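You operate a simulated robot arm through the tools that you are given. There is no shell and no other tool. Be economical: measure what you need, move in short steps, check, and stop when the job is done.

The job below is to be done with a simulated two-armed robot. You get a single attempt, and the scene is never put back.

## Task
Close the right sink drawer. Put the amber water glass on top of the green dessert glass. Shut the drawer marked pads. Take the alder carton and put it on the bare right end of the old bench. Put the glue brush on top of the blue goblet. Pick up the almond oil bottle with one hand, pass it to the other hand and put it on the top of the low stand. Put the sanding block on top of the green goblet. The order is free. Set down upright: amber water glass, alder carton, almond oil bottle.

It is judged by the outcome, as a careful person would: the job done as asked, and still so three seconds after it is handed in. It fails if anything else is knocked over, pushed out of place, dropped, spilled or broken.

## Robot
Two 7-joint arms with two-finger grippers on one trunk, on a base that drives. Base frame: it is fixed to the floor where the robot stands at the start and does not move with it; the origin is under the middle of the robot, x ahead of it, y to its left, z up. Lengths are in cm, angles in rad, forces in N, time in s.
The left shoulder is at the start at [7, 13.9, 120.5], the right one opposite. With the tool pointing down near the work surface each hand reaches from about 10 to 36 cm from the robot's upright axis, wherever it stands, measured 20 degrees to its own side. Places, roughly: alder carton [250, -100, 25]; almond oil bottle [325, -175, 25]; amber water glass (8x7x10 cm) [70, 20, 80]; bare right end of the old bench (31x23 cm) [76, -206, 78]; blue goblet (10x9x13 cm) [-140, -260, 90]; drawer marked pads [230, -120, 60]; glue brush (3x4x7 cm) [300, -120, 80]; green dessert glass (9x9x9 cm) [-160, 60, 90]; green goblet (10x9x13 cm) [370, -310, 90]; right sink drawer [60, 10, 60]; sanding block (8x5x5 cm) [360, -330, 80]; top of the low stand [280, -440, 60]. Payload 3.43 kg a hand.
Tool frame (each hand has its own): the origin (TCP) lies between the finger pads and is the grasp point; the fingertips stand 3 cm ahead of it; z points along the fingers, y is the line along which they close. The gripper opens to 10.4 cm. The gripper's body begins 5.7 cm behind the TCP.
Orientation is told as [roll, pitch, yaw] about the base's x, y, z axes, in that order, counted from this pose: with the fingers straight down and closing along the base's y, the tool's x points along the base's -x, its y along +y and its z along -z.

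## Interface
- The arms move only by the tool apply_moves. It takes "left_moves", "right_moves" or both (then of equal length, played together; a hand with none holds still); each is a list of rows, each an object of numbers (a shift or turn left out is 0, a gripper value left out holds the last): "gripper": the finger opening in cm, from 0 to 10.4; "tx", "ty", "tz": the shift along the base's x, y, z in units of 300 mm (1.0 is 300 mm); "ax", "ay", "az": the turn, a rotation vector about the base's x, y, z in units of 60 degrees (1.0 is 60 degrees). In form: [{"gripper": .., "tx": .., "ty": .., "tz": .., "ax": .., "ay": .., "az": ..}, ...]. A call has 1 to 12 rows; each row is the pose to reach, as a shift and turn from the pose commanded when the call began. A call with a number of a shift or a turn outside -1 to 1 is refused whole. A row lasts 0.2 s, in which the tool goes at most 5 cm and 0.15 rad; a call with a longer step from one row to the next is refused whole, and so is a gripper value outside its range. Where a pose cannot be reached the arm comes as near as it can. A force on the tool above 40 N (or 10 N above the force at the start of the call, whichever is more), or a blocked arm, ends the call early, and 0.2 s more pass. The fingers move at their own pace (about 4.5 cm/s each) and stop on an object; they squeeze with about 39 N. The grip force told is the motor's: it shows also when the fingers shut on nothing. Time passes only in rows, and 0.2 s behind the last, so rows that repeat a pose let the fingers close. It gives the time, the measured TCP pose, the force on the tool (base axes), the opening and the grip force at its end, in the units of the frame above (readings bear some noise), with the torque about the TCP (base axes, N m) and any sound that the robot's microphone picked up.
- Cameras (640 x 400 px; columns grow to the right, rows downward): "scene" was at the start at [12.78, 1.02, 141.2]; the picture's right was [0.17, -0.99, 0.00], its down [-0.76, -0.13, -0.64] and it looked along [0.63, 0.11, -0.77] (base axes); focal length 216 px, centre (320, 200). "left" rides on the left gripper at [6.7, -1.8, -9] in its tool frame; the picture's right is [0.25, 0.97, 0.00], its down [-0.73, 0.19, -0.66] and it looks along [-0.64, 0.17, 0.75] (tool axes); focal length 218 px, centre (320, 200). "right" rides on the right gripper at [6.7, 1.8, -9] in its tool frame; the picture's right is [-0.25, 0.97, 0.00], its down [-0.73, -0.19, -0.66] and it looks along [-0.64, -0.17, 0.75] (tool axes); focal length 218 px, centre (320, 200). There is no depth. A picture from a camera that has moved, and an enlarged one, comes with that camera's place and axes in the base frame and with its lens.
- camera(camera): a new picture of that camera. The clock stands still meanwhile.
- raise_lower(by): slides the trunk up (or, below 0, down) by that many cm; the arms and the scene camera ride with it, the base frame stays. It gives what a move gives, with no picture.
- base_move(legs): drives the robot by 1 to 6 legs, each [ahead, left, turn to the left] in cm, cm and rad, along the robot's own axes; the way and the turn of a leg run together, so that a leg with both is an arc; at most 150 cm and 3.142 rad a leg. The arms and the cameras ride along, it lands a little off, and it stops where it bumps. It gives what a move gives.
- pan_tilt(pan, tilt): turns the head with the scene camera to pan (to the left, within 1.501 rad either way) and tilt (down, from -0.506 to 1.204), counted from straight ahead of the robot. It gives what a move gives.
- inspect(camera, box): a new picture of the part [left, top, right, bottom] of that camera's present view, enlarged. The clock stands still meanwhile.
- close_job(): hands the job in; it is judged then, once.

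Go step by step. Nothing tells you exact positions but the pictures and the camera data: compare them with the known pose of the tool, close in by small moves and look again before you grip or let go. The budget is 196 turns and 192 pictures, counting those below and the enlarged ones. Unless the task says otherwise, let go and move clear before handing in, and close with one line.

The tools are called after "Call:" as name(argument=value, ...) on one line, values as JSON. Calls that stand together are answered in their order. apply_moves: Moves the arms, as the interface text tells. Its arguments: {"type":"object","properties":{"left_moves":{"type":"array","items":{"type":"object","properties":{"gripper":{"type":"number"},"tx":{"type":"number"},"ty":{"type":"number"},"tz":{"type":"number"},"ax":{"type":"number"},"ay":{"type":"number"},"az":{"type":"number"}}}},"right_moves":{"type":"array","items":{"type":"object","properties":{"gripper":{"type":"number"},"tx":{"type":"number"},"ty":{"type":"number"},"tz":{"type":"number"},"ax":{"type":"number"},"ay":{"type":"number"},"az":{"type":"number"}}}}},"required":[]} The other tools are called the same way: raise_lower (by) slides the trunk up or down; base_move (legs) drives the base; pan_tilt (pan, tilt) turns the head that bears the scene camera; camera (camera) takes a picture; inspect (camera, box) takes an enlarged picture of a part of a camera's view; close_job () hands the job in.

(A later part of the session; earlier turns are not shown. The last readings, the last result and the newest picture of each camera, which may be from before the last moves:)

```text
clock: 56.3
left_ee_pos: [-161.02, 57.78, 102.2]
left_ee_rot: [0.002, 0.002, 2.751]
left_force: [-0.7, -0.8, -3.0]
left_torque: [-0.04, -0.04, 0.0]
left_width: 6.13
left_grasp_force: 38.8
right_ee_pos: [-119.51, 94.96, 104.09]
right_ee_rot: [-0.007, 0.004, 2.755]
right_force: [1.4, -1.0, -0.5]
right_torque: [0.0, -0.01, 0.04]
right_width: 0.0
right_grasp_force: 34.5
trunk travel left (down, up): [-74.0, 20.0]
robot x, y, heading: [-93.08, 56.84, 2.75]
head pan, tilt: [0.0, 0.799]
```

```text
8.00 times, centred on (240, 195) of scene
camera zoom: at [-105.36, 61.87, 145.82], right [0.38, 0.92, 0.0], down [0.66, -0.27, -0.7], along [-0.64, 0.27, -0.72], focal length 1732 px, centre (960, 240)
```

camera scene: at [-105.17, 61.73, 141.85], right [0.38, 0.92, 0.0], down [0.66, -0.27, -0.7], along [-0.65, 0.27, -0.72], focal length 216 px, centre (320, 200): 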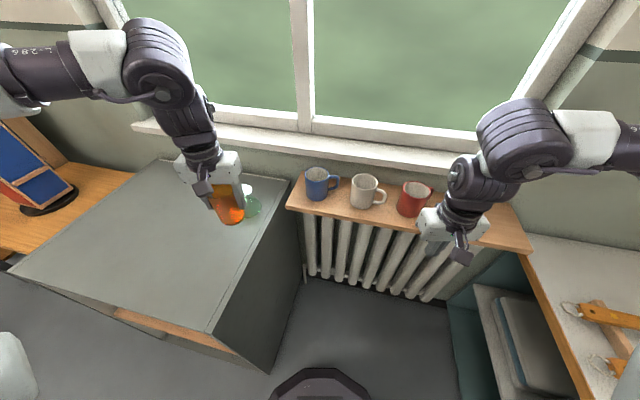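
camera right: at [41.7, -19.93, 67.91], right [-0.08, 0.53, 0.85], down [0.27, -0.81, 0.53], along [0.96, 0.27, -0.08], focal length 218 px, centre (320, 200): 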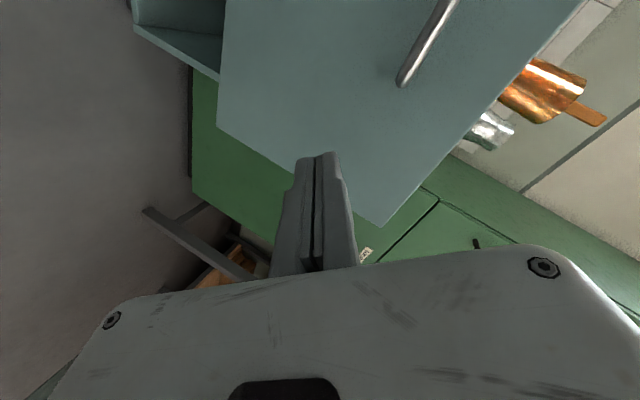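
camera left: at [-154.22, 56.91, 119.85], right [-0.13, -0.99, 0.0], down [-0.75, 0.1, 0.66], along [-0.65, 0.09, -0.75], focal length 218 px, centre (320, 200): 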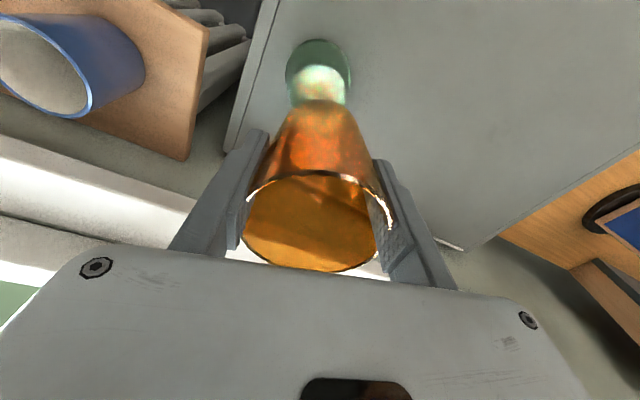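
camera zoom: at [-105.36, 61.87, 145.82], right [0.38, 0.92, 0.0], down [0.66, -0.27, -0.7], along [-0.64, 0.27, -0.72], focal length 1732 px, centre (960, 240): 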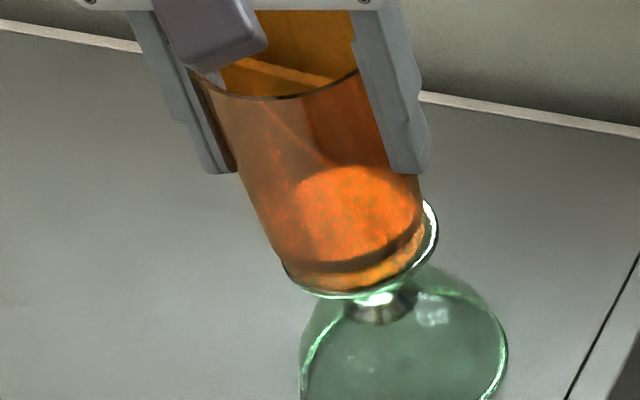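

It's nearly in contact and centred on the foot. I'll lower in millimetre steps and watch the force.

Call:
apply_moves(left_moves=[{"tz": -0.006}, {"tz": -0.012}, {"tz": -0.018}])

Call:
apply_moves(left_moves=[{"tz": -0.006}, {"tz": -0.012}])

Call:
inspect(camera="scene", box=[200, 170, 280, 220])

```text
clock: 57.1
left_ee_pos: [-161.01, 57.85, 101.78]
left_ee_rot: [-0.001, -0.004, 2.753]
left_force: [-2.5, -0.2, 11.5]
left_torque: [0.39, 0.36, 0.03]
left_width: 6.13
left_grasp_force: 39.1
right_ee_pos: [-119.42, 95.0, 104.21]
right_ee_rot: [-0.005, 0.004, 2.755]
right_force: [0.2, 1.4, 0.2]
right_torque: [-0.02, 0.02, -0.02]
right_width: 0.0
right_grasp_force: 34.4
trunk travel left (down, up): [-74.0, 20.0]
robot x, y, heading: [-93.3, 56.95, 2.748]
head pan, tilt: [0.0, 0.799]
```

```text
clock: 57.7
left_ee_pos: [-160.64, 57.74, 101.6]
left_ee_rot: [0.0, -0.005, 2.754]
left_force: [-4.5, -6.2, 28.6]
left_torque: [0.24, 0.25, 0.09]
left_width: 6.19
left_grasp_force: 39.0
right_ee_pos: [-119.28, 94.82, 104.41]
right_ee_rot: [-0.003, 0.001, 2.755]
right_force: [0.2, 0.4, -0.3]
right_torque: [0.02, 0.03, -0.01]
right_width: 0.0
right_grasp_force: 34.4
trunk travel left (down, up): [-74.0, 20.0]
robot x, y, heading: [-93.19, 57.14, 2.749]
head pan, tilt: [0.0, 0.799]
```

```text
8.00 times, centred on (240, 195) of scene
camera zoom: at [-104.86, 61.71, 145.9], right [0.38, 0.92, 0.0], down [0.66, -0.27, -0.7], along [-0.65, 0.27, -0.71], focal length 1732 px, centre (960, 240)
```

zoom: 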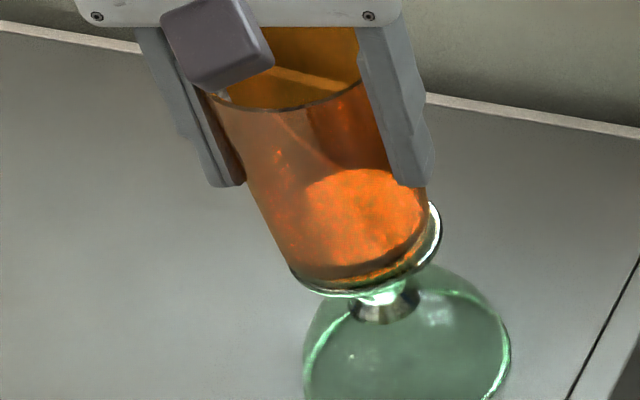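

Contact is made but I'm pressing too hard. I'll ease up a few millimetres, then open the fingers a little and check before leaving.

Call:
apply_moves(left_moves=[{"tz": 0.008}, {"tz": 0.014}, {"tz": 0.014}])

Call:
apply_moves(left_moves=[{"gripper": 6.8}, {"gripper": 7.6}, {"gripper": 8.4}, {"gripper": 9.4}, {"gripper": 9.4}])

Call:
inspect(camera="scene", box=[200, 170, 280, 220])

Call:
camera(camera="left")

```text
clock: 58.5
left_ee_pos: [-160.8, 57.81, 101.71]
left_ee_rot: [0.001, 0.001, 2.75]
left_force: [0.8, -2.5, 8.1]
left_torque: [0.0, -0.21, -0.04]
left_width: 6.14
left_grasp_force: 39.2
right_ee_pos: [-119.38, 94.94, 104.25]
right_ee_rot: [-0.003, 0.004, 2.754]
right_force: [-1.0, 0.1, 0.3]
right_torque: [-0.01, 0.04, 0.02]
right_width: 0.0
right_grasp_force: 35.3
trunk travel left (down, up): [-74.0, 20.0]
robot x, y, heading: [-93.43, 57.0, 2.749]
head pan, tilt: [0.0, 0.799]
```

```text
clock: 59.7
left_ee_pos: [-161.03, 57.92, 101.69]
left_ee_rot: [0.001, 0.0, 2.75]
left_force: [-0.2, -0.5, 0.1]
left_torque: [0.02, 0.0, 0.02]
left_width: 9.41
left_grasp_force: 0.1
right_ee_pos: [-119.58, 94.94, 104.21]
right_ee_rot: [-0.006, 0.004, 2.753]
right_force: [0.8, -2.0, 0.4]
right_torque: [-0.02, 0.01, -0.02]
right_width: 0.01
right_grasp_force: 34.2
trunk travel left (down, up): [-74.0, 20.0]
robot x, y, heading: [-93.49, 57.4, 2.753]
head pan, tilt: [0.0, 0.799]
```

```text
8.00 times, centred on (240, 195) of scene
camera zoom: at [-105.26, 61.88, 145.83], right [0.38, 0.92, 0.0], down [0.66, -0.27, -0.7], along [-0.64, 0.27, -0.72], focal length 1732 px, centre (960, 240)
```

zoom: 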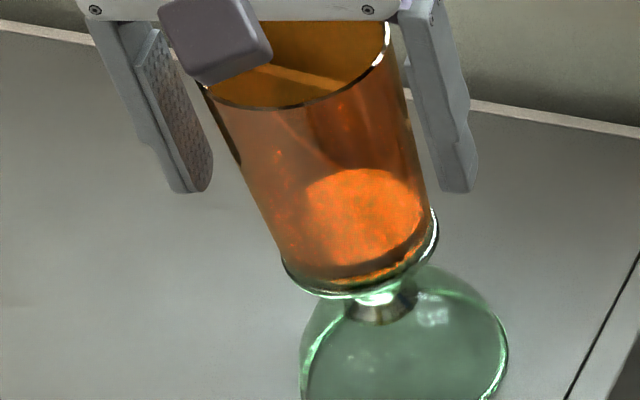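

```text
160 pictures are left
camera left: at [-154.09, 56.86, 110.61], right [-0.13, -0.99, 0.0], down [-0.75, 0.1, 0.66], along [-0.65, 0.09, -0.75], focal length 218 px, centre (320, 200)
```

left: 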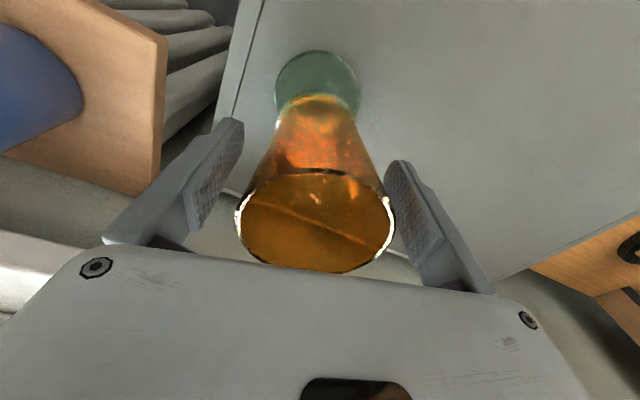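

The glass stands on the foot by itself. I'll raise the hand straight up, clear of it, then check.

Call:
apply_moves(left_moves=[{"tz": 0.04, "gripper": 10.0}, {"tz": 0.12}, {"tz": 0.24}, {"tz": 0.38}, {"tz": 0.5}, {"tz": 0.5, "tx": 0.12, "ty": -0.05}, {"tz": 0.5, "tx": 0.27, "ty": -0.11}, {"tz": 0.5, "tx": 0.4, "ty": -0.17}, {"tz": 0.5, "tx": 0.53, "ty": -0.22}])

Call:
inspect(camera="scene", box=[160, 140, 320, 240])

Call:
base_move(legs=[[-40, 0, 0]])

Call:
pan_tilt(pan=1.4, tilt=0.4)

Call:
camera(camera="scene")

```text
clock: 61.7
left_ee_pos: [-144.97, 51.11, 116.88]
left_ee_rot: [-0.002, -0.003, 2.751]
left_force: [-0.3, -0.6, 0.6]
left_torque: [0.02, -0.02, 0.01]
left_width: 10.03
left_grasp_force: 0.1
right_ee_pos: [-119.37, 94.83, 104.31]
right_ee_rot: [-0.006, 0.003, 2.756]
right_force: [0.0, -1.1, -0.5]
right_torque: [0.03, -0.01, -0.02]
right_width: 0.0
right_grasp_force: 34.8
trunk travel left (down, up): [-74.0, 20.0]
robot x, y, heading: [-93.41, 57.15, 2.753]
head pan, tilt: [0.0, 0.799]
```

```text
4.00 times, centred on (240, 190) of scene
camera zoom: at [-105.1, 61.64, 145.85], right [0.38, 0.92, 0.0], down [0.66, -0.27, -0.7], along [-0.65, 0.27, -0.72], focal length 866 px, centre (640, 240)
```

zoom: 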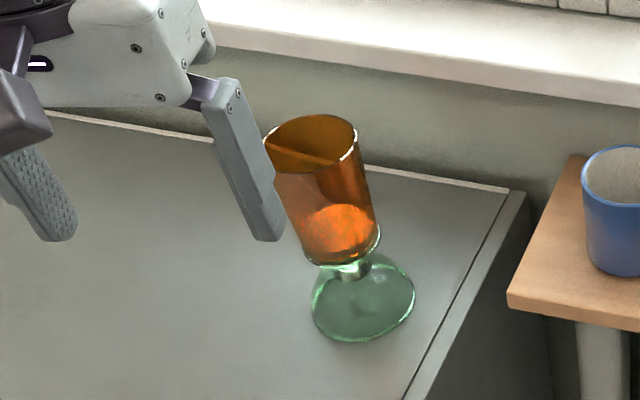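

```text
clock: 64.2
left_ee_pos: [-108.4, 36.27, 116.62]
left_ee_rot: [0.0, 0.001, 2.75]
left_force: [0.3, 0.2, -0.2]
left_torque: [0.0, -0.02, 0.0]
left_width: 9.99
left_grasp_force: 0.1
right_ee_pos: [-82.81, 79.9, 104.09]
right_ee_rot: [-0.006, 0.007, 2.75]
right_force: [-0.1, 0.4, -0.2]
right_torque: [0.0, -0.03, 0.02]
right_width: 0.0
right_grasp_force: 35.1
trunk travel left (down, up): [-74.0, 20.0]
robot x, y, heading: [-56.67, 42.23, 2.748]
head pan, tilt: [0.0, 0.799]
```

```text
clock: 65.7
left_ee_pos: [-108.27, 36.29, 116.73]
left_ee_rot: [0.0, 0.0, 2.749]
left_force: [-0.5, -0.4, 0.8]
left_torque: [-0.01, -0.04, -0.01]
left_width: 10.04
left_grasp_force: 0.1
right_ee_pos: [-82.59, 79.86, 104.17]
right_ee_rot: [-0.006, 0.005, 2.751]
right_force: [-0.1, -0.2, -0.2]
right_torque: [-0.01, -0.01, -0.02]
right_width: 0.03
right_grasp_force: 34.9
trunk travel left (down, up): [-74.0, 20.0]
robot x, y, heading: [-56.83, 41.9, 2.746]
head pan, tilt: [1.4, 0.4]
```

```text
158 pictures are left
camera scene: at [-65.94, 35.78, 149.33], right [-0.84, 0.54, 0.0], down [0.21, 0.33, -0.92], along [-0.49, -0.78, -0.39], focal length 216 px, centre (320, 200)
```

scene: 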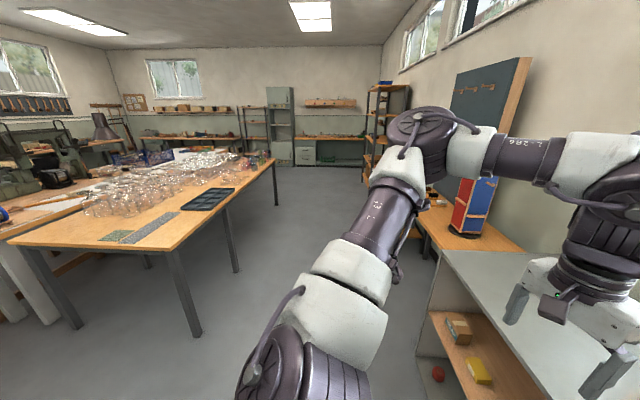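

The stack is standing cleanly. Next is the tool bench along the same wall, to the east, for the pads drawer, carton and brush. I'll sidestep from the counter, turn along the aisle and drive.

Call:
base_move(legs=[[6, 24, 0], [0, 0, 1.45], [0, 0, 1.44], [140, 0, 0], [140, 0, 0]])

Call:
pan_tilt(pan=0.7, tilt=0.6)

Call:
camera(camera="scene")

Call:
pan_tilt(pan=-0.2, tilt=0.5)

Call:
camera(camera="scene")

```text
clock: 87.7
left_ee_pos: [197.2, -163.69, 116.73]
left_ee_rot: [0.0, -0.001, -0.683]
left_force: [-0.7, 0.0, 0.6]
left_torque: [0.02, 0.0, -0.01]
left_width: 9.99
left_grasp_force: 0.0
right_ee_pos: [160.19, -198.09, 104.21]
right_ee_rot: [-0.006, 0.007, -0.681]
right_force: [0.3, 0.2, -0.3]
right_torque: [-0.01, 0.0, -0.01]
right_width: 0.01
right_grasp_force: 34.9
trunk travel left (down, up): [-74.0, 20.0]
robot x, y, heading: [146.06, -154.21, -0.685]
head pan, tilt: [1.4, 0.4]
```

```text
clock: 88.8
left_ee_pos: [197.35, -163.64, 116.72]
left_ee_rot: [-0.001, -0.001, -0.681]
left_force: [0.5, 0.4, 0.2]
left_torque: [-0.02, 0.02, -0.01]
left_width: 9.99
left_grasp_force: 0.1
right_ee_pos: [160.17, -198.16, 104.22]
right_ee_rot: [-0.005, 0.006, -0.68]
right_force: [0.0, -0.9, -1.4]
right_torque: [0.03, 0.01, -0.01]
right_width: 0.0
right_grasp_force: 34.9
trunk travel left (down, up): [-74.0, 20.0]
robot x, y, heading: [145.99, -154.41, -0.684]
head pan, tilt: [0.7, 0.6]
```

```text
157 pictures are left
camera scene: at [159.04, -157.7, 147.52], right [0.02, -1.0, 0.0], down [-0.56, -0.01, -0.83], along [0.83, 0.01, -0.56], focal length 216 px, centre (320, 200)
```

scene: 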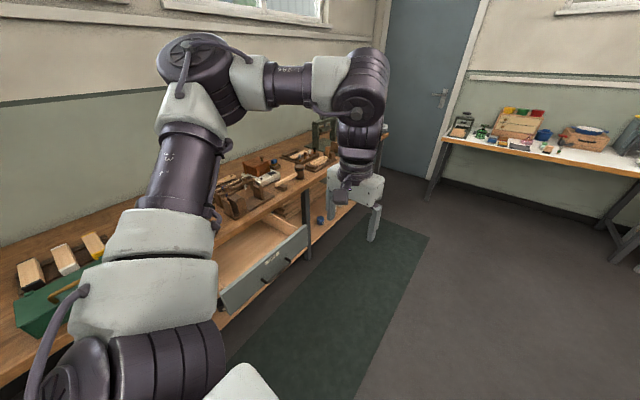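

```text
clock: 90.0
left_ee_pos: [197.42, -163.63, 116.64]
left_ee_rot: [0.0, 0.001, -0.683]
left_force: [0.1, 0.3, 0.5]
left_torque: [0.07, -0.04, -0.03]
left_width: 9.98
left_grasp_force: 0.1
right_ee_pos: [160.37, -198.17, 104.32]
right_ee_rot: [-0.005, 0.003, -0.68]
right_force: [-0.3, 0.3, -0.3]
right_torque: [0.01, 0.03, 0.0]
right_width: 0.0
right_grasp_force: 34.2
trunk travel left (down, up): [-74.0, 20.0]
robot x, y, heading: [146.02, -154.35, -0.683]
head pan, tilt: [-0.201, 0.499]
```

```text
156 pictures are left
camera scene: at [155.99, -164.9, 148.42], right [-0.77, -0.63, 0.0], down [-0.3, 0.37, -0.88], along [0.56, -0.68, -0.48], focal length 216 px, centre (320, 200)
```

scene: 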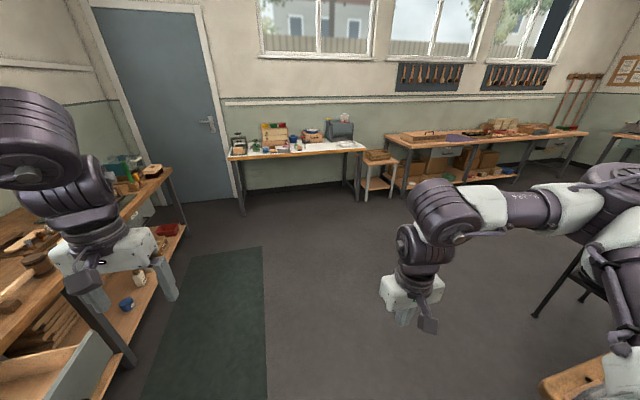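

I see the open grey drawer at about (225, -133). I'll drive ahead a little and turn to face the bench squarely.

Call:
base_move(legs=[[33, 0, 0], [0, 0, 1.61]])

Call:
pan_tilt(pan=0.0, tilt=0.7)

Call:
camera(camera="scene")

```text
clock: 96.1
left_ee_pos: [178.2, -123.57, 116.71]
left_ee_rot: [0.0, 0.0, 0.945]
left_force: [0.0, 0.1, 0.1]
left_torque: [0.01, 0.0, 0.02]
left_width: 9.94
left_grasp_force: 0.0
right_ee_pos: [214.65, -158.72, 104.19]
right_ee_rot: [-0.006, 0.004, 0.946]
right_force: [0.1, 0.8, -0.7]
right_torque: [-0.01, 0.0, 0.0]
right_width: 0.01
right_grasp_force: 34.4
trunk travel left (down, up): [-74.0, 20.0]
robot x, y, heading: [171.54, -175.18, 0.944]
head pan, tilt: [-0.201, 0.499]
```

```text
clock: 96.8
left_ee_pos: [178.22, -123.44, 116.64]
left_ee_rot: [-0.001, 0.001, 0.945]
left_force: [0.1, 0.2, 1.0]
left_torque: [0.0, -0.02, -0.03]
left_width: 10.0
left_grasp_force: 0.0
right_ee_pos: [214.65, -158.6, 104.18]
right_ee_rot: [-0.005, 0.004, 0.946]
right_force: [0.5, -0.4, -0.4]
right_torque: [0.02, 0.03, -0.03]
right_width: 0.04
right_grasp_force: 35.0
trunk travel left (down, up): [-74.0, 20.0]
robot x, y, heading: [171.37, -175.06, 0.946]
head pan, tilt: [0.0, 0.7]
```

```text
155 pictures are left
camera scene: at [179.88, -164.55, 146.65], right [0.81, -0.59, 0.0], down [-0.38, -0.52, -0.77], along [0.45, 0.62, -0.64], focal length 216 px, centre (320, 200)
```

scene: 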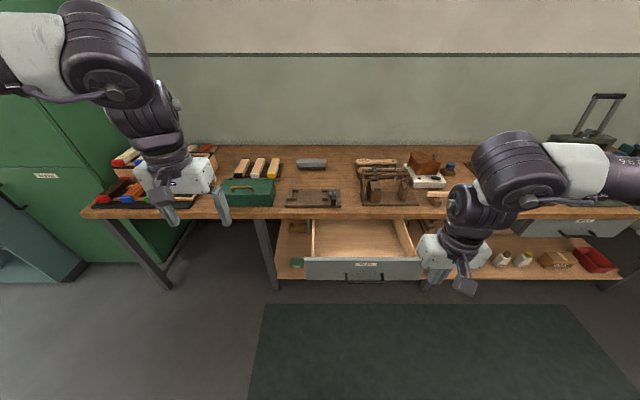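

The robot is square to the bench. I'll read the labels to confirm which drawer is pads.

Call:
inspect(camera="scene", box=[280, 210, 440, 310])

Call:
inspect(camera="scene", box=[480, 190, 640, 290])

Call:
inspect(camera="scene", box=[340, 130, 480, 218])

```text
4.00 times, centred on (360, 260) of scene
camera zoom: at [179.88, -164.55, 146.65], right [0.81, -0.59, 0.0], down [-0.38, -0.52, -0.77], along [0.45, 0.62, -0.64], focal length 866 px, centre (160, -40)
```

zoom: 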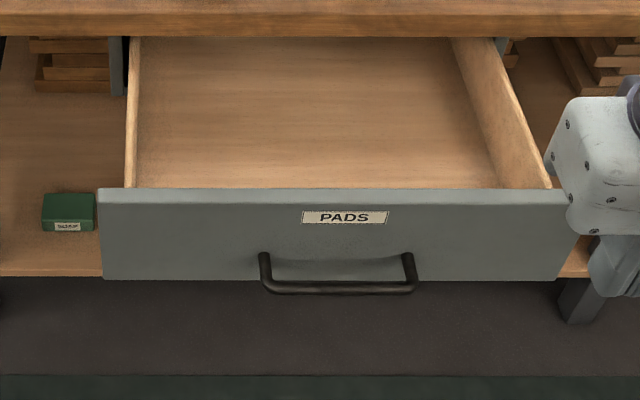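

```text
4.00 times, centred on (560, 240) of scene
camera zoom: at [179.88, -164.55, 146.65], right [0.81, -0.59, 0.0], down [-0.38, -0.52, -0.77], along [0.45, 0.62, -0.64], focal length 866 px, centre (-640, 40)
```

zoom: 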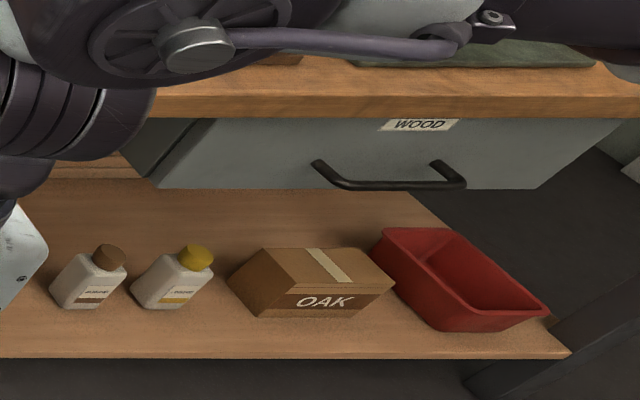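

```text
4.55 times, centred on (410, 174) of scene
camera zoom: at [179.88, -164.55, 146.65], right [0.81, -0.59, 0.0], down [-0.38, -0.52, -0.77], along [0.45, 0.62, -0.64], focal length 984 px, centre (-89, 318)
```

zoom: 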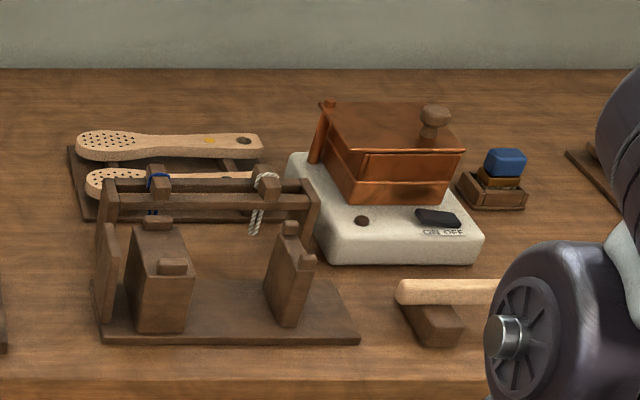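

It is marked PADS. I'll tilt and lower the right hand to the drawer-face height, right of the handle, while standing clear of it.

Call:
apply_moves(right_moves=[{"tx": 0.03, "ty": -0.02, "tz": -0.13}, {"tx": 0.06, "ty": -0.04, "tz": -0.26}, {"tx": 0.09, "ty": -0.06, "tz": -0.39}, {"tx": 0.12, "ty": -0.08, "tz": -0.52}, {"tx": 0.15, "ty": -0.1, "tz": -0.65}, {"tx": 0.19, "ty": -0.137, "tz": -0.78}, {"tx": 0.19, "ty": -0.137, "tz": -0.9}, {"tx": 0.19, "ty": -0.137, "tz": -1.0}])

Call:
apply_moves(right_moves=[{"ax": 0.11, "ay": -0.08, "tz": -0.05}, {"ax": 0.22, "ay": -0.16, "tz": -0.12}, {"ax": 0.33, "ay": -0.24, "tz": -0.18}, {"ax": 0.44, "ay": -0.32, "tz": -0.25}, {"ax": 0.55, "ay": -0.4, "tz": -0.27}, {"ax": 0.66, "ay": -0.48, "tz": -0.27}, {"ax": 0.77, "ay": -0.56, "tz": -0.27}, {"ax": 0.88, "ay": -0.64, "tz": -0.27}])

Call:
base_move(legs=[[15, 0, 0]])

Call:
camera(camera="scene")

Call:
camera(camera="right")

```text
clock: 98.6
left_ee_pos: [178.25, -123.44, 116.68]
left_ee_rot: [0.0, 0.0, 0.943]
left_force: [0.8, -0.5, 0.3]
left_torque: [-0.02, 0.0, -0.01]
left_width: 10.0
left_grasp_force: 0.0
right_ee_pos: [220.33, -162.82, 74.15]
right_ee_rot: [-0.005, 0.006, 0.948]
right_force: [0.7, -0.1, -0.3]
right_torque: [0.0, -0.03, 0.0]
right_width: 0.01
right_grasp_force: 34.7
trunk travel left (down, up): [-74.0, 20.0]
robot x, y, heading: [171.82, -175.38, 0.944]
head pan, tilt: [0.0, 0.7]
```

```text
clock: 100.4
left_ee_pos: [178.25, -123.62, 116.77]
left_ee_rot: [-0.003, -0.001, 0.944]
left_force: [-0.6, 0.1, 0.3]
left_torque: [0.01, 0.0, -0.01]
left_width: 10.0
left_grasp_force: 0.0
right_ee_pos: [220.35, -162.82, 66.16]
right_ee_rot: [-0.021, -1.136, 0.957]
right_force: [0.9, -0.2, 0.4]
right_torque: [0.01, 0.03, -0.02]
right_width: 0.0
right_grasp_force: 34.5
trunk travel left (down, up): [-74.0, 20.0]
robot x, y, heading: [171.49, -175.1, 0.939]
head pan, tilt: [0.0, 0.7]
```

```text
clock: 101.8
left_ee_pos: [186.82, -111.69, 116.88]
left_ee_rot: [0.001, -0.002, 0.943]
left_force: [0.4, -0.4, -0.1]
left_torque: [0.02, 0.03, -0.03]
left_width: 10.0
left_grasp_force: 0.2
right_ee_pos: [228.88, -150.72, 66.24]
right_ee_rot: [-0.015, -1.137, 0.952]
right_force: [-0.2, 0.0, 0.3]
right_torque: [0.0, 0.0, 0.01]
right_width: 0.01
right_grasp_force: 34.2
trunk travel left (down, up): [-74.0, 20.0]
robot x, y, heading: [180.48, -163.09, 0.947]
head pan, tilt: [0.0, 0.7]
```

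```text
151 pictures are left
camera scene: at [188.49, -152.72, 146.67], right [0.81, -0.59, 0.0], down [-0.38, -0.52, -0.77], along [0.45, 0.62, -0.64], focal length 216 px, centre (320, 200)
```

scene: 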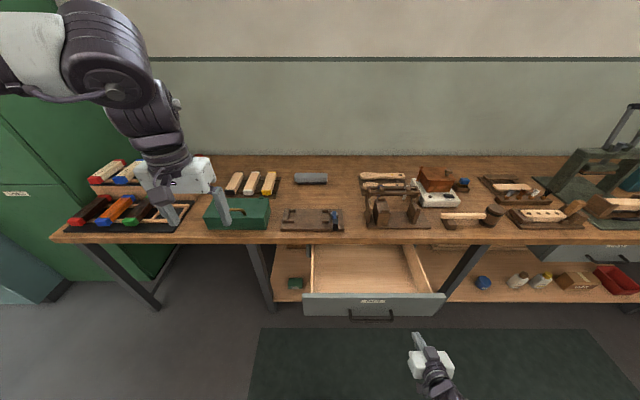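

```text
150 pictures are left
camera right: at [221.06, -158.53, 63.91], right [-0.72, 0.66, 0.22], down [-0.02, -0.34, 0.94], along [0.69, 0.67, 0.26], focal length 218 px, centre (320, 200)
```

right: 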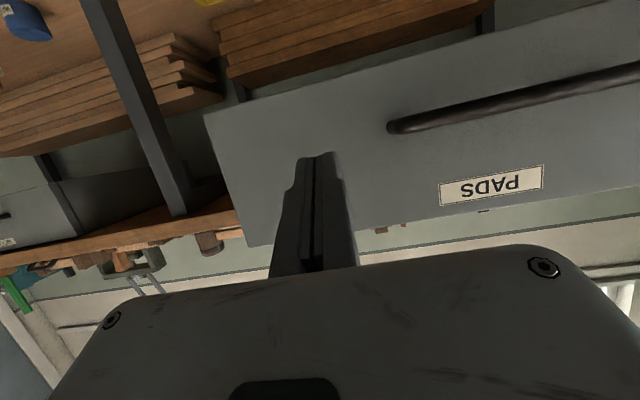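

The fingertips aim at the face, right of the handle. I'll drive up to it and push with the arm.

Call:
base_move(legs=[[14, 0, 0]])

Call:
apply_moves(right_moves=[{"tx": 0.05, "ty": 0.069}, {"tx": 0.1, "ty": 0.138}, {"tx": 0.14, "ty": 0.193}, {"tx": 0.18, "ty": 0.248}, {"tx": 0.21, "ty": 0.29}, {"tx": 0.24, "ty": 0.331}, {"tx": 0.265, "ty": 0.366}, {"tx": 0.285, "ty": 0.394}, {"tx": 0.305, "ty": 0.42}, {"tx": 0.325, "ty": 0.448}, {"tx": 0.345, "ty": 0.476}, {"tx": 0.365, "ty": 0.504}])

Call:
camera(camera="scene")

```text
clock: 103.1
left_ee_pos: [195.04, -100.26, 116.77]
left_ee_rot: [-0.001, -0.002, 0.943]
left_force: [-0.1, 0.0, -0.3]
left_torque: [0.0, 0.05, -0.01]
left_width: 10.01
left_grasp_force: 0.1
right_ee_pos: [237.18, -139.43, 66.16]
right_ee_rot: [-0.013, -1.134, 0.951]
right_force: [-0.2, -0.2, -0.3]
right_torque: [-0.02, -0.02, -0.02]
right_width: 0.02
right_grasp_force: 34.7
trunk travel left (down, up): [-74.0, 20.0]
robot x, y, heading: [188.38, -151.81, 0.946]
head pan, tilt: [0.0, 0.7]
```

```text
clock: 105.9
left_ee_pos: [195.13, -100.45, 116.84]
left_ee_rot: [-0.001, -0.004, 0.938]
left_force: [0.0, -0.1, -0.2]
left_torque: [-0.02, -0.01, 0.0]
left_width: 9.99
left_grasp_force: 0.0
right_ee_pos: [247.75, -125.02, 65.65]
right_ee_rot: [-0.018, -1.126, 0.955]
right_force: [-10.7, -14.4, 9.4]
right_torque: [0.22, -0.08, 0.02]
right_width: 0.63
right_grasp_force: 35.1
trunk travel left (down, up): [-74.0, 20.0]
robot x, y, heading: [188.4, -152.17, 0.941]
head pan, tilt: [0.0, 0.7]
stopped in row 12 (right hand): the force on the tool passed its limit at 44 N (the readings are from after the stop); the commanded pose is now the measured one
```

```text
149 pictures are left
camera scene: at [196.55, -141.46, 146.7], right [0.81, -0.59, 0.0], down [-0.38, -0.52, -0.77], along [0.45, 0.62, -0.64], focal length 216 px, centre (320, 200)
```

scene: 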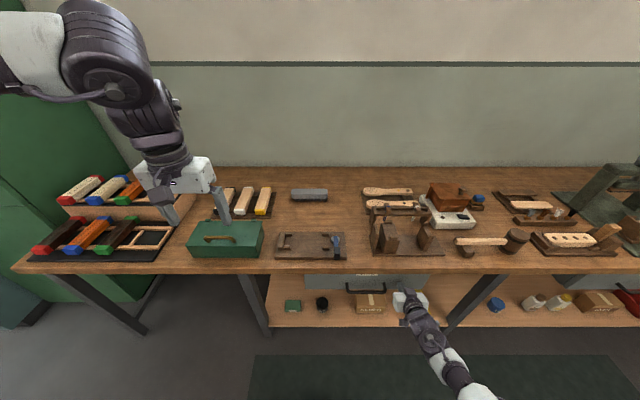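

The drawer has hit its stop. I'll back the hand off and look for the alder carton on the lower shelf, and for the glue brush.

Call:
apply_moves(right_moves=[{"tx": -0.08, "ty": -0.11}, {"tx": -0.16, "ty": -0.22}, {"tx": -0.24, "ty": -0.33}, {"tx": -0.32, "ty": -0.44}, {"tx": -0.4, "ty": -0.55}])

Call:
inspect(camera="scene", box=[260, 260, 420, 360])

Call:
inspect(camera="scene", box=[440, 170, 640, 330])

Call:
inspect(camera="scene", box=[340, 160, 500, 260])

```text
clock: 107.1
left_ee_pos: [195.08, -100.28, 116.86]
left_ee_rot: [0.0, -0.001, 0.941]
left_force: [0.8, -0.8, -0.2]
left_torque: [0.0, 0.01, -0.05]
left_width: 9.98
left_grasp_force: 0.0
right_ee_pos: [235.9, -141.36, 65.72]
right_ee_rot: [-0.017, -1.126, 0.954]
right_force: [0.0, -0.3, -0.4]
right_torque: [0.03, 0.01, -0.03]
right_width: 0.0
right_grasp_force: 34.0
trunk travel left (down, up): [-74.0, 20.0]
robot x, y, heading: [188.48, -152.23, 0.94]
head pan, tilt: [0.0, 0.7]
```

```text
4.00 times, centred on (340, 310) of scene
camera zoom: at [196.68, -141.38, 146.67], right [0.81, -0.59, 0.0], down [-0.38, -0.52, -0.77], along [0.45, 0.62, -0.64], focal length 866 px, centre (240, -240)
```

zoom: 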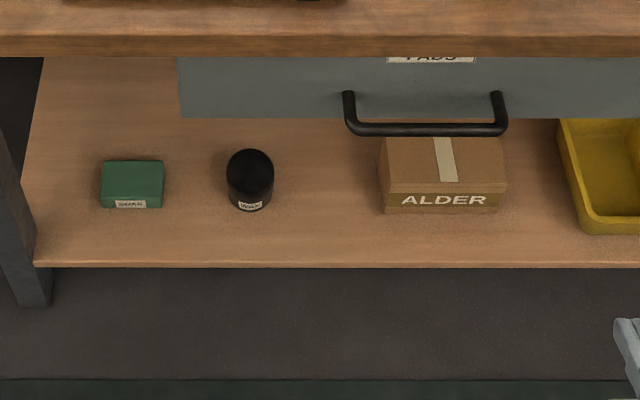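

```text
2.50 times, centred on (540, 250) of scene
camera zoom: at [196.68, -141.38, 146.67], right [0.81, -0.59, 0.0], down [-0.38, -0.52, -0.77], along [0.45, 0.62, -0.64], focal length 541 px, centre (-230, 75)
```

zoom: 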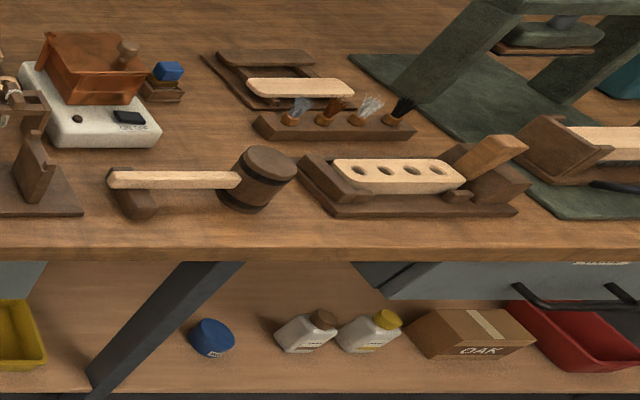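

```text
4.00 times, centred on (420, 210) of scene
camera zoom: at [196.68, -141.38, 146.67], right [0.81, -0.59, 0.0], down [-0.38, -0.52, -0.77], along [0.45, 0.62, -0.64], focal length 866 px, centre (-80, 160)
```

zoom: 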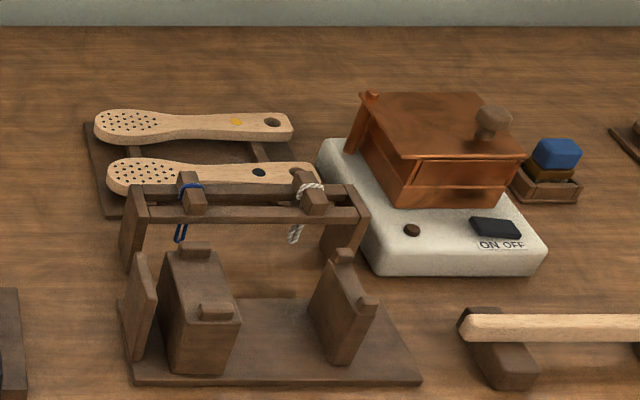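

The carton is labelled ALDER, about 17 cm wide on the low shelf, and the glue brush is the small blue-topped piece near (302, -122). I'll back off, straighten the right hand, and lower the trunk to see the carton's size.

Call:
base_move(legs=[[-42, 0, 0]])

Call:
apply_moves(right_moves=[{"ax": -0.11, "ay": 0.08, "tz": 0.1}, {"ax": -0.22, "ay": 0.16, "tz": 0.2}, {"ax": -0.33, "ay": 0.24, "tz": 0.3}, {"ax": -0.44, "ay": 0.32, "tz": 0.4}, {"ax": -0.55, "ay": 0.4, "tz": 0.5}, {"ax": -0.66, "ay": 0.48, "tz": 0.6}, {"ax": -0.77, "ay": 0.56, "tz": 0.7}, {"ax": -0.88, "ay": 0.64, "tz": 0.8}, {"ax": -0.88, "ay": 0.64, "tz": 0.9}])

Call:
raise_lower(by=-60)

Call:
pan_tilt(pan=0.0, tilt=0.6)

Call:
camera(camera="scene")

```text
clock: 109.7
left_ee_pos: [170.65, -133.94, 116.63]
left_ee_rot: [0.0, 0.001, 0.941]
left_force: [-0.3, -0.3, 0.8]
left_torque: [0.03, 0.01, -0.02]
left_width: 9.97
left_grasp_force: 0.0
right_ee_pos: [211.41, -175.01, 65.54]
right_ee_rot: [-0.019, -1.124, 0.954]
right_force: [0.1, 1.0, 0.0]
right_torque: [0.01, 0.01, -0.01]
right_width: 0.0
right_grasp_force: 34.7
trunk travel left (down, up): [-74.0, 20.0]
robot x, y, heading: [164.03, -185.6, 0.944]
head pan, tilt: [0.0, 0.7]
```

```text
clock: 111.7
left_ee_pos: [170.51, -133.89, 116.69]
left_ee_rot: [-0.002, -0.001, 0.94]
left_force: [-0.4, 0.8, 0.4]
left_torque: [0.01, -0.02, -0.01]
left_width: 9.98
left_grasp_force: 0.0
right_ee_pos: [211.11, -175.17, 92.67]
right_ee_rot: [-0.009, 0.018, 0.945]
right_force: [-0.7, 0.1, 0.0]
right_torque: [-0.02, 0.02, -0.02]
right_width: 0.0
right_grasp_force: 34.8
trunk travel left (down, up): [-74.0, 20.0]
robot x, y, heading: [163.91, -185.3, 0.939]
head pan, tilt: [0.0, 0.7]
```

```text
refused: -60 is not a number from -40 to 40
```

```text
clock: 112.3
left_ee_pos: [170.71, -133.99, 116.81]
left_ee_rot: [0.001, -0.003, 0.941]
left_force: [0.2, -0.2, 0.0]
left_torque: [0.02, -0.03, -0.01]
left_width: 9.97
left_grasp_force: 0.0
right_ee_pos: [211.26, -175.01, 92.59]
right_ee_rot: [-0.006, 0.016, 0.946]
right_force: [-0.9, 0.0, 0.4]
right_torque: [-0.02, 0.01, 0.01]
right_width: 0.01
right_grasp_force: 34.4
trunk travel left (down, up): [-74.0, 20.0]
robot x, y, heading: [164.09, -185.66, 0.936]
head pan, tilt: [0.0, 0.6]
```

```text
145 pictures are left
camera scene: at [172.36, -174.79, 147.52], right [0.81, -0.59, 0.0], down [-0.33, -0.46, -0.82], along [0.49, 0.67, -0.57], focal length 216 px, centre (320, 200)
```

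scene: 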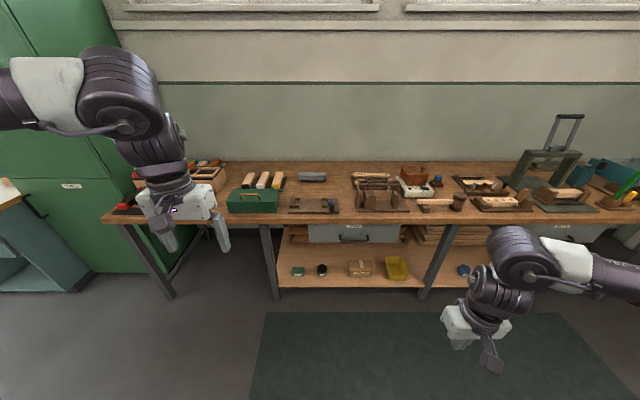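

Call:
raise_lower(by=-40)

Call:
pan_tilt(pan=-0.05, tilt=0.55)

Call:
inspect(camera="scene", box=[260, 130, 420, 230])

Call:
camera(camera="scene")

```text
clock: 116.2
left_ee_pos: [170.66, -133.96, 76.86]
left_ee_rot: [0.002, -0.001, 0.942]
left_force: [0.4, -0.3, 1.6]
left_torque: [0.0, 0.01, 0.01]
left_width: 10.01
left_grasp_force: 0.1
right_ee_pos: [211.33, -174.96, 52.61]
right_ee_rot: [-0.008, 0.016, 0.943]
right_force: [-0.3, 0.0, 0.0]
right_torque: [0.0, 0.0, -0.03]
right_width: 0.0
right_grasp_force: 34.3
trunk travel left (down, up): [-34.0, 60.0]
robot x, y, heading: [164.0, -185.64, 0.941]
head pan, tilt: [0.0, 0.6]
```

```text
clock: 116.8
left_ee_pos: [170.66, -134.03, 76.71]
left_ee_rot: [-0.001, -0.002, 0.94]
left_force: [-0.2, 0.3, 0.6]
left_torque: [0.01, 0.04, 0.0]
left_width: 10.0
left_grasp_force: 0.2
right_ee_pos: [211.39, -175.05, 52.64]
right_ee_rot: [-0.008, 0.017, 0.945]
right_force: [0.1, -0.6, 0.1]
right_torque: [-0.01, 0.01, 0.0]
right_width: 0.0
right_grasp_force: 34.5
trunk travel left (down, up): [-34.0, 60.0]
robot x, y, heading: [164.09, -185.33, 0.939]
head pan, tilt: [-0.051, 0.55]
```

```text
4.00 times, centred on (340, 180) of scene
camera zoom: at [172.85, -174.92, 107.96], right [0.78, -0.63, 0.0], down [-0.33, -0.41, -0.85], along [0.54, 0.66, -0.52], focal length 866 px, centre (240, 280)
```

zoom: 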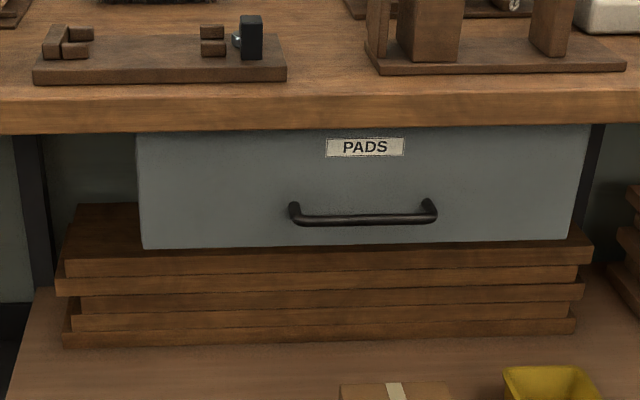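

```text
143 pictures are left
camera scene: at [172.85, -174.92, 107.96], right [0.78, -0.63, 0.0], down [-0.33, -0.41, -0.85], along [0.54, 0.66, -0.52], focal length 216 px, centre (320, 200)
```

scene: 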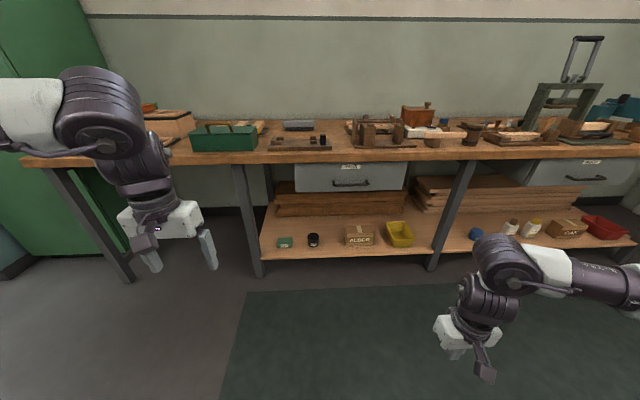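

Call:
inspect(camera="scene", box=[300, 190, 420, 265])

Call:
inspect(camera="scene", box=[450, 200, 640, 290])

```text
5.33 times, centred on (360, 228) of scene
camera zoom: at [172.85, -174.92, 107.96], right [0.78, -0.63, 0.0], down [-0.33, -0.41, -0.85], along [0.54, 0.66, -0.52], focal length 1155 px, centre (107, 53)
```

zoom: 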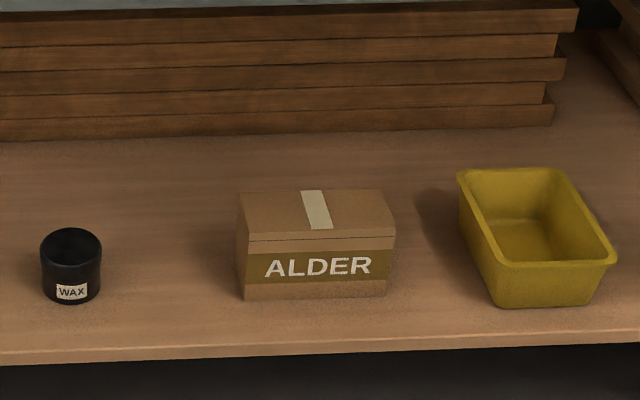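

```text
3.37 times, centred on (545, 245) of scene
camera zoom: at [172.85, -174.92, 107.96], right [0.78, -0.63, 0.0], down [-0.33, -0.41, -0.85], along [0.54, 0.66, -0.52], focal length 729 px, centre (-438, 48)
```

zoom: 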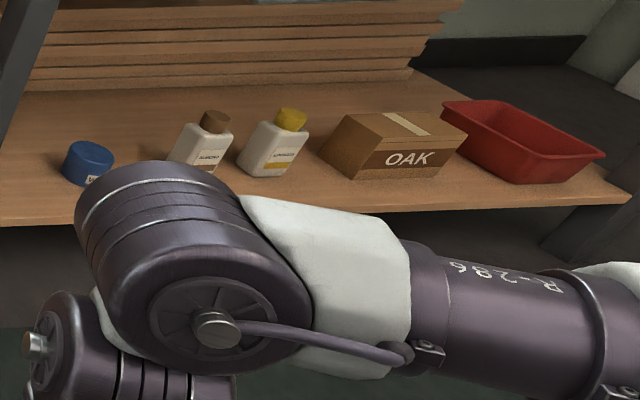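

The carton is about 16×8×9 cm, at t≈270 along the bench, with its front face about 9 cm inside the shelf edge. I'll grip it front-to-back with the left hand, leaned sideways so the wrist stays under the drawer. First I'll lower the trunk and turn the left hand in free space.

Call:
raise_lower(by=-33)

Call:
apply_moves(left_moves=[{"az": 0.14, "gripper": 10.4}, {"az": 0.28}, {"az": 0.42}, {"az": 0.56}, {"az": 0.7}, {"az": 0.84}, {"az": 0.98}])

Call:
apply_moves(left_moves=[{"az": 0.13}, {"az": 0.26}, {"az": 0.39}, {"az": 0.52}])

Call:
apply_moves(left_moves=[{"ax": -0.08, "ay": -0.11}, {"ax": -0.16, "ay": -0.22}, {"ax": -0.24, "ay": -0.33}, {"ax": -0.32, "ay": -0.44}, {"ax": -0.344, "ay": -0.471}])

Call:
camera(camera="scene")

Call:
camera(camera="left")

```text
clock: 120.0
left_ee_pos: [170.64, -133.93, 43.7]
left_ee_rot: [0.001, -0.002, 0.941]
left_force: [-0.2, -0.4, 0.9]
left_torque: [0.0, 0.03, -0.02]
left_width: 10.0
left_grasp_force: 0.1
right_ee_pos: [211.34, -175.1, 19.75]
right_ee_rot: [-0.007, 0.014, 0.944]
right_force: [0.5, -0.2, -0.8]
right_torque: [0.02, 0.0, 0.0]
right_width: 0.0
right_grasp_force: 34.5
trunk travel left (down, up): [-1.0, 93.0]
robot x, y, heading: [163.88, -185.53, 0.94]
head pan, tilt: [-0.051, 0.55]
```

```text
clock: 121.6
left_ee_pos: [165.44, -123.04, 52.47]
left_ee_rot: [0.0, -0.003, 1.911]
left_force: [0.6, 0.2, 0.9]
left_torque: [0.04, 0.06, -0.02]
left_width: 10.4
left_grasp_force: 0.1
left hand out of reach, approached as far as the arm can: row 3, 4, 5, 6, 7
right_ee_pos: [211.36, -175.0, 19.52]
right_ee_rot: [-0.004, 0.017, 0.945]
right_force: [0.6, -0.5, 0.4]
right_torque: [-0.01, 0.01, -0.01]
right_width: 0.0
right_grasp_force: 34.7
trunk travel left (down, up): [-1.0, 93.0]
robot x, y, heading: [163.94, -185.51, 0.938]
head pan, tilt: [-0.051, 0.55]
```

```text
clock: 122.6
left_ee_pos: [166.57, -122.25, 52.34]
left_ee_rot: [-0.015, -0.002, 1.967]
left_force: [0.2, 0.2, 0.8]
left_torque: [0.04, 0.02, 0.0]
left_width: 10.39
left_grasp_force: 0.0
left hand out of reach, approached as far as the arm can: row 1, 2, 3, 4
right_ee_pos: [211.32, -174.94, 19.61]
right_ee_rot: [-0.007, 0.017, 0.945]
right_force: [-0.2, 0.5, 0.0]
right_torque: [-0.02, 0.02, -0.02]
right_width: 0.01
right_grasp_force: 34.7
trunk travel left (down, up): [-1.0, 93.0]
robot x, y, heading: [164.12, -185.93, 0.938]
head pan, tilt: [-0.051, 0.55]
```

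```text
clock: 123.8
left_ee_pos: [166.63, -122.11, 52.34]
left_ee_rot: [-0.363, 0.509, 1.875]
left_force: [0.6, -0.3, -0.3]
left_torque: [-0.02, -0.02, 0.0]
left_width: 10.38
left_grasp_force: 0.0
right_ee_pos: [211.44, -174.81, 19.68]
right_ee_rot: [-0.008, 0.016, 0.946]
right_force: [0.8, -0.2, -0.3]
right_torque: [0.0, 0.01, 0.02]
right_width: 0.0
right_grasp_force: 35.1
trunk travel left (down, up): [-1.0, 93.0]
robot x, y, heading: [164.45, -185.87, 0.944]
head pan, tilt: [-0.051, 0.55]
```

```text
140 pictures are left
camera scene: at [172.85, -174.92, 74.96], right [0.78, -0.63, 0.0], down [-0.33, -0.41, -0.85], along [0.54, 0.66, -0.52], focal length 216 px, centre (320, 200)
```

scene: 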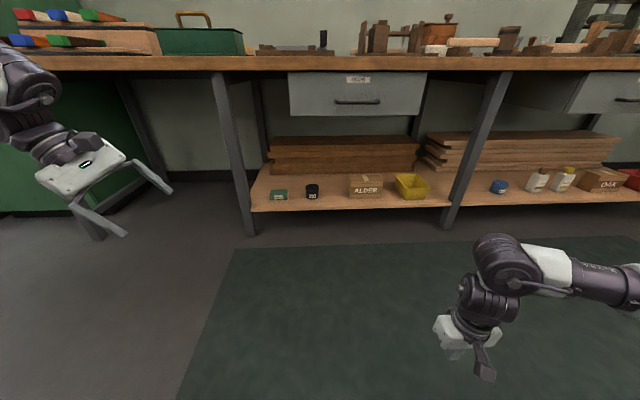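

```text
139 pictures are left
camera left: at [165.63, -124.19, 63.41], right [-0.75, -0.64, -0.18], down [-0.66, 0.74, 0.12], along [0.05, 0.21, -0.98], focal length 218 px, centre (320, 200)
```

left: 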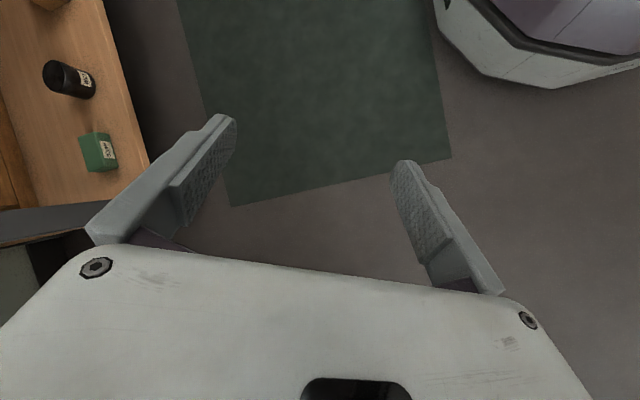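

The wrist turn is limited in that direction, so I'll use the opposite yaw with the robot turned about 40° right, letting the left arm slant in. I'll undo the lean, turn the base, then re-orient the hand.

Call:
apply_moves(left_moves=[{"ax": 0.08, "ay": 0.11}, {"ax": 0.16, "ay": 0.22}, {"ax": 0.24, "ay": 0.33}, {"ax": 0.32, "ay": 0.44}, {"ax": 0.344, "ay": 0.471}])

Call:
base_move(legs=[[0, 0, -0.7]])

Call:
apply_moves(left_moves=[{"az": -0.14}, {"az": -0.28}, {"az": -0.42}, {"az": -0.56}, {"az": -0.7}, {"az": -0.84}, {"az": -0.98}])

Call:
camera(camera="scene")

```text
clock: 125.0
left_ee_pos: [166.7, -122.2, 52.34]
left_ee_rot: [-0.011, -0.003, 1.965]
left_force: [1.5, -0.7, 0.3]
left_torque: [0.02, 0.0, -0.02]
left_width: 10.4
left_grasp_force: 0.0
right_ee_pos: [211.3, -175.06, 19.57]
right_ee_rot: [-0.007, 0.015, 0.946]
right_force: [-0.6, -0.6, -0.3]
right_torque: [0.01, 0.01, -0.01]
right_width: 0.0
right_grasp_force: 35.1
trunk travel left (down, up): [-1.0, 93.0]
robot x, y, heading: [163.97, -185.66, 0.941]
head pan, tilt: [-0.051, 0.55]
```

```text
clock: 127.3
left_ee_pos: [207.08, -138.88, 52.43]
left_ee_rot: [-0.011, -0.002, 1.261]
left_force: [-0.5, -0.8, -0.8]
left_torque: [-0.01, -0.02, 0.03]
left_width: 10.4
left_grasp_force: 0.1
right_ee_pos: [206.98, -208.04, 19.74]
right_ee_rot: [-0.005, 0.014, 0.244]
right_force: [0.1, 0.1, -0.4]
right_torque: [0.01, -0.02, 0.01]
right_width: 0.0
right_grasp_force: 34.6
trunk travel left (down, up): [-1.0, 93.0]
robot x, y, heading: [163.9, -185.66, 0.238]
head pan, tilt: [-0.051, 0.55]
```

```text
clock: 128.9
left_ee_pos: [207.05, -138.95, 52.17]
left_ee_rot: [-0.013, -0.005, 0.234]
left_force: [-1.1, 0.4, -0.5]
left_torque: [0.02, 0.04, 0.01]
left_width: 10.41
left_grasp_force: 0.1
right_ee_pos: [207.03, -208.13, 19.66]
right_ee_rot: [-0.008, 0.014, 0.244]
right_force: [-0.5, 0.5, -0.1]
right_torque: [0.01, 0.0, -0.03]
right_width: 0.0
right_grasp_force: 34.4
trunk travel left (down, up): [-1.0, 93.0]
robot x, y, heading: [164.32, -185.95, 0.235]
head pan, tilt: [-0.051, 0.55]
```

```text
138 pictures are left
camera scene: at [177.94, -183.1, 74.96], right [0.19, -0.98, 0.0], down [-0.51, -0.1, -0.85], along [0.84, 0.16, -0.52], focal length 216 px, centre (320, 200)
```

scene: 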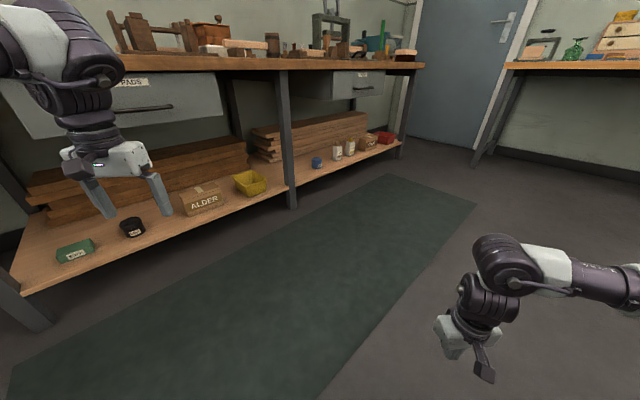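

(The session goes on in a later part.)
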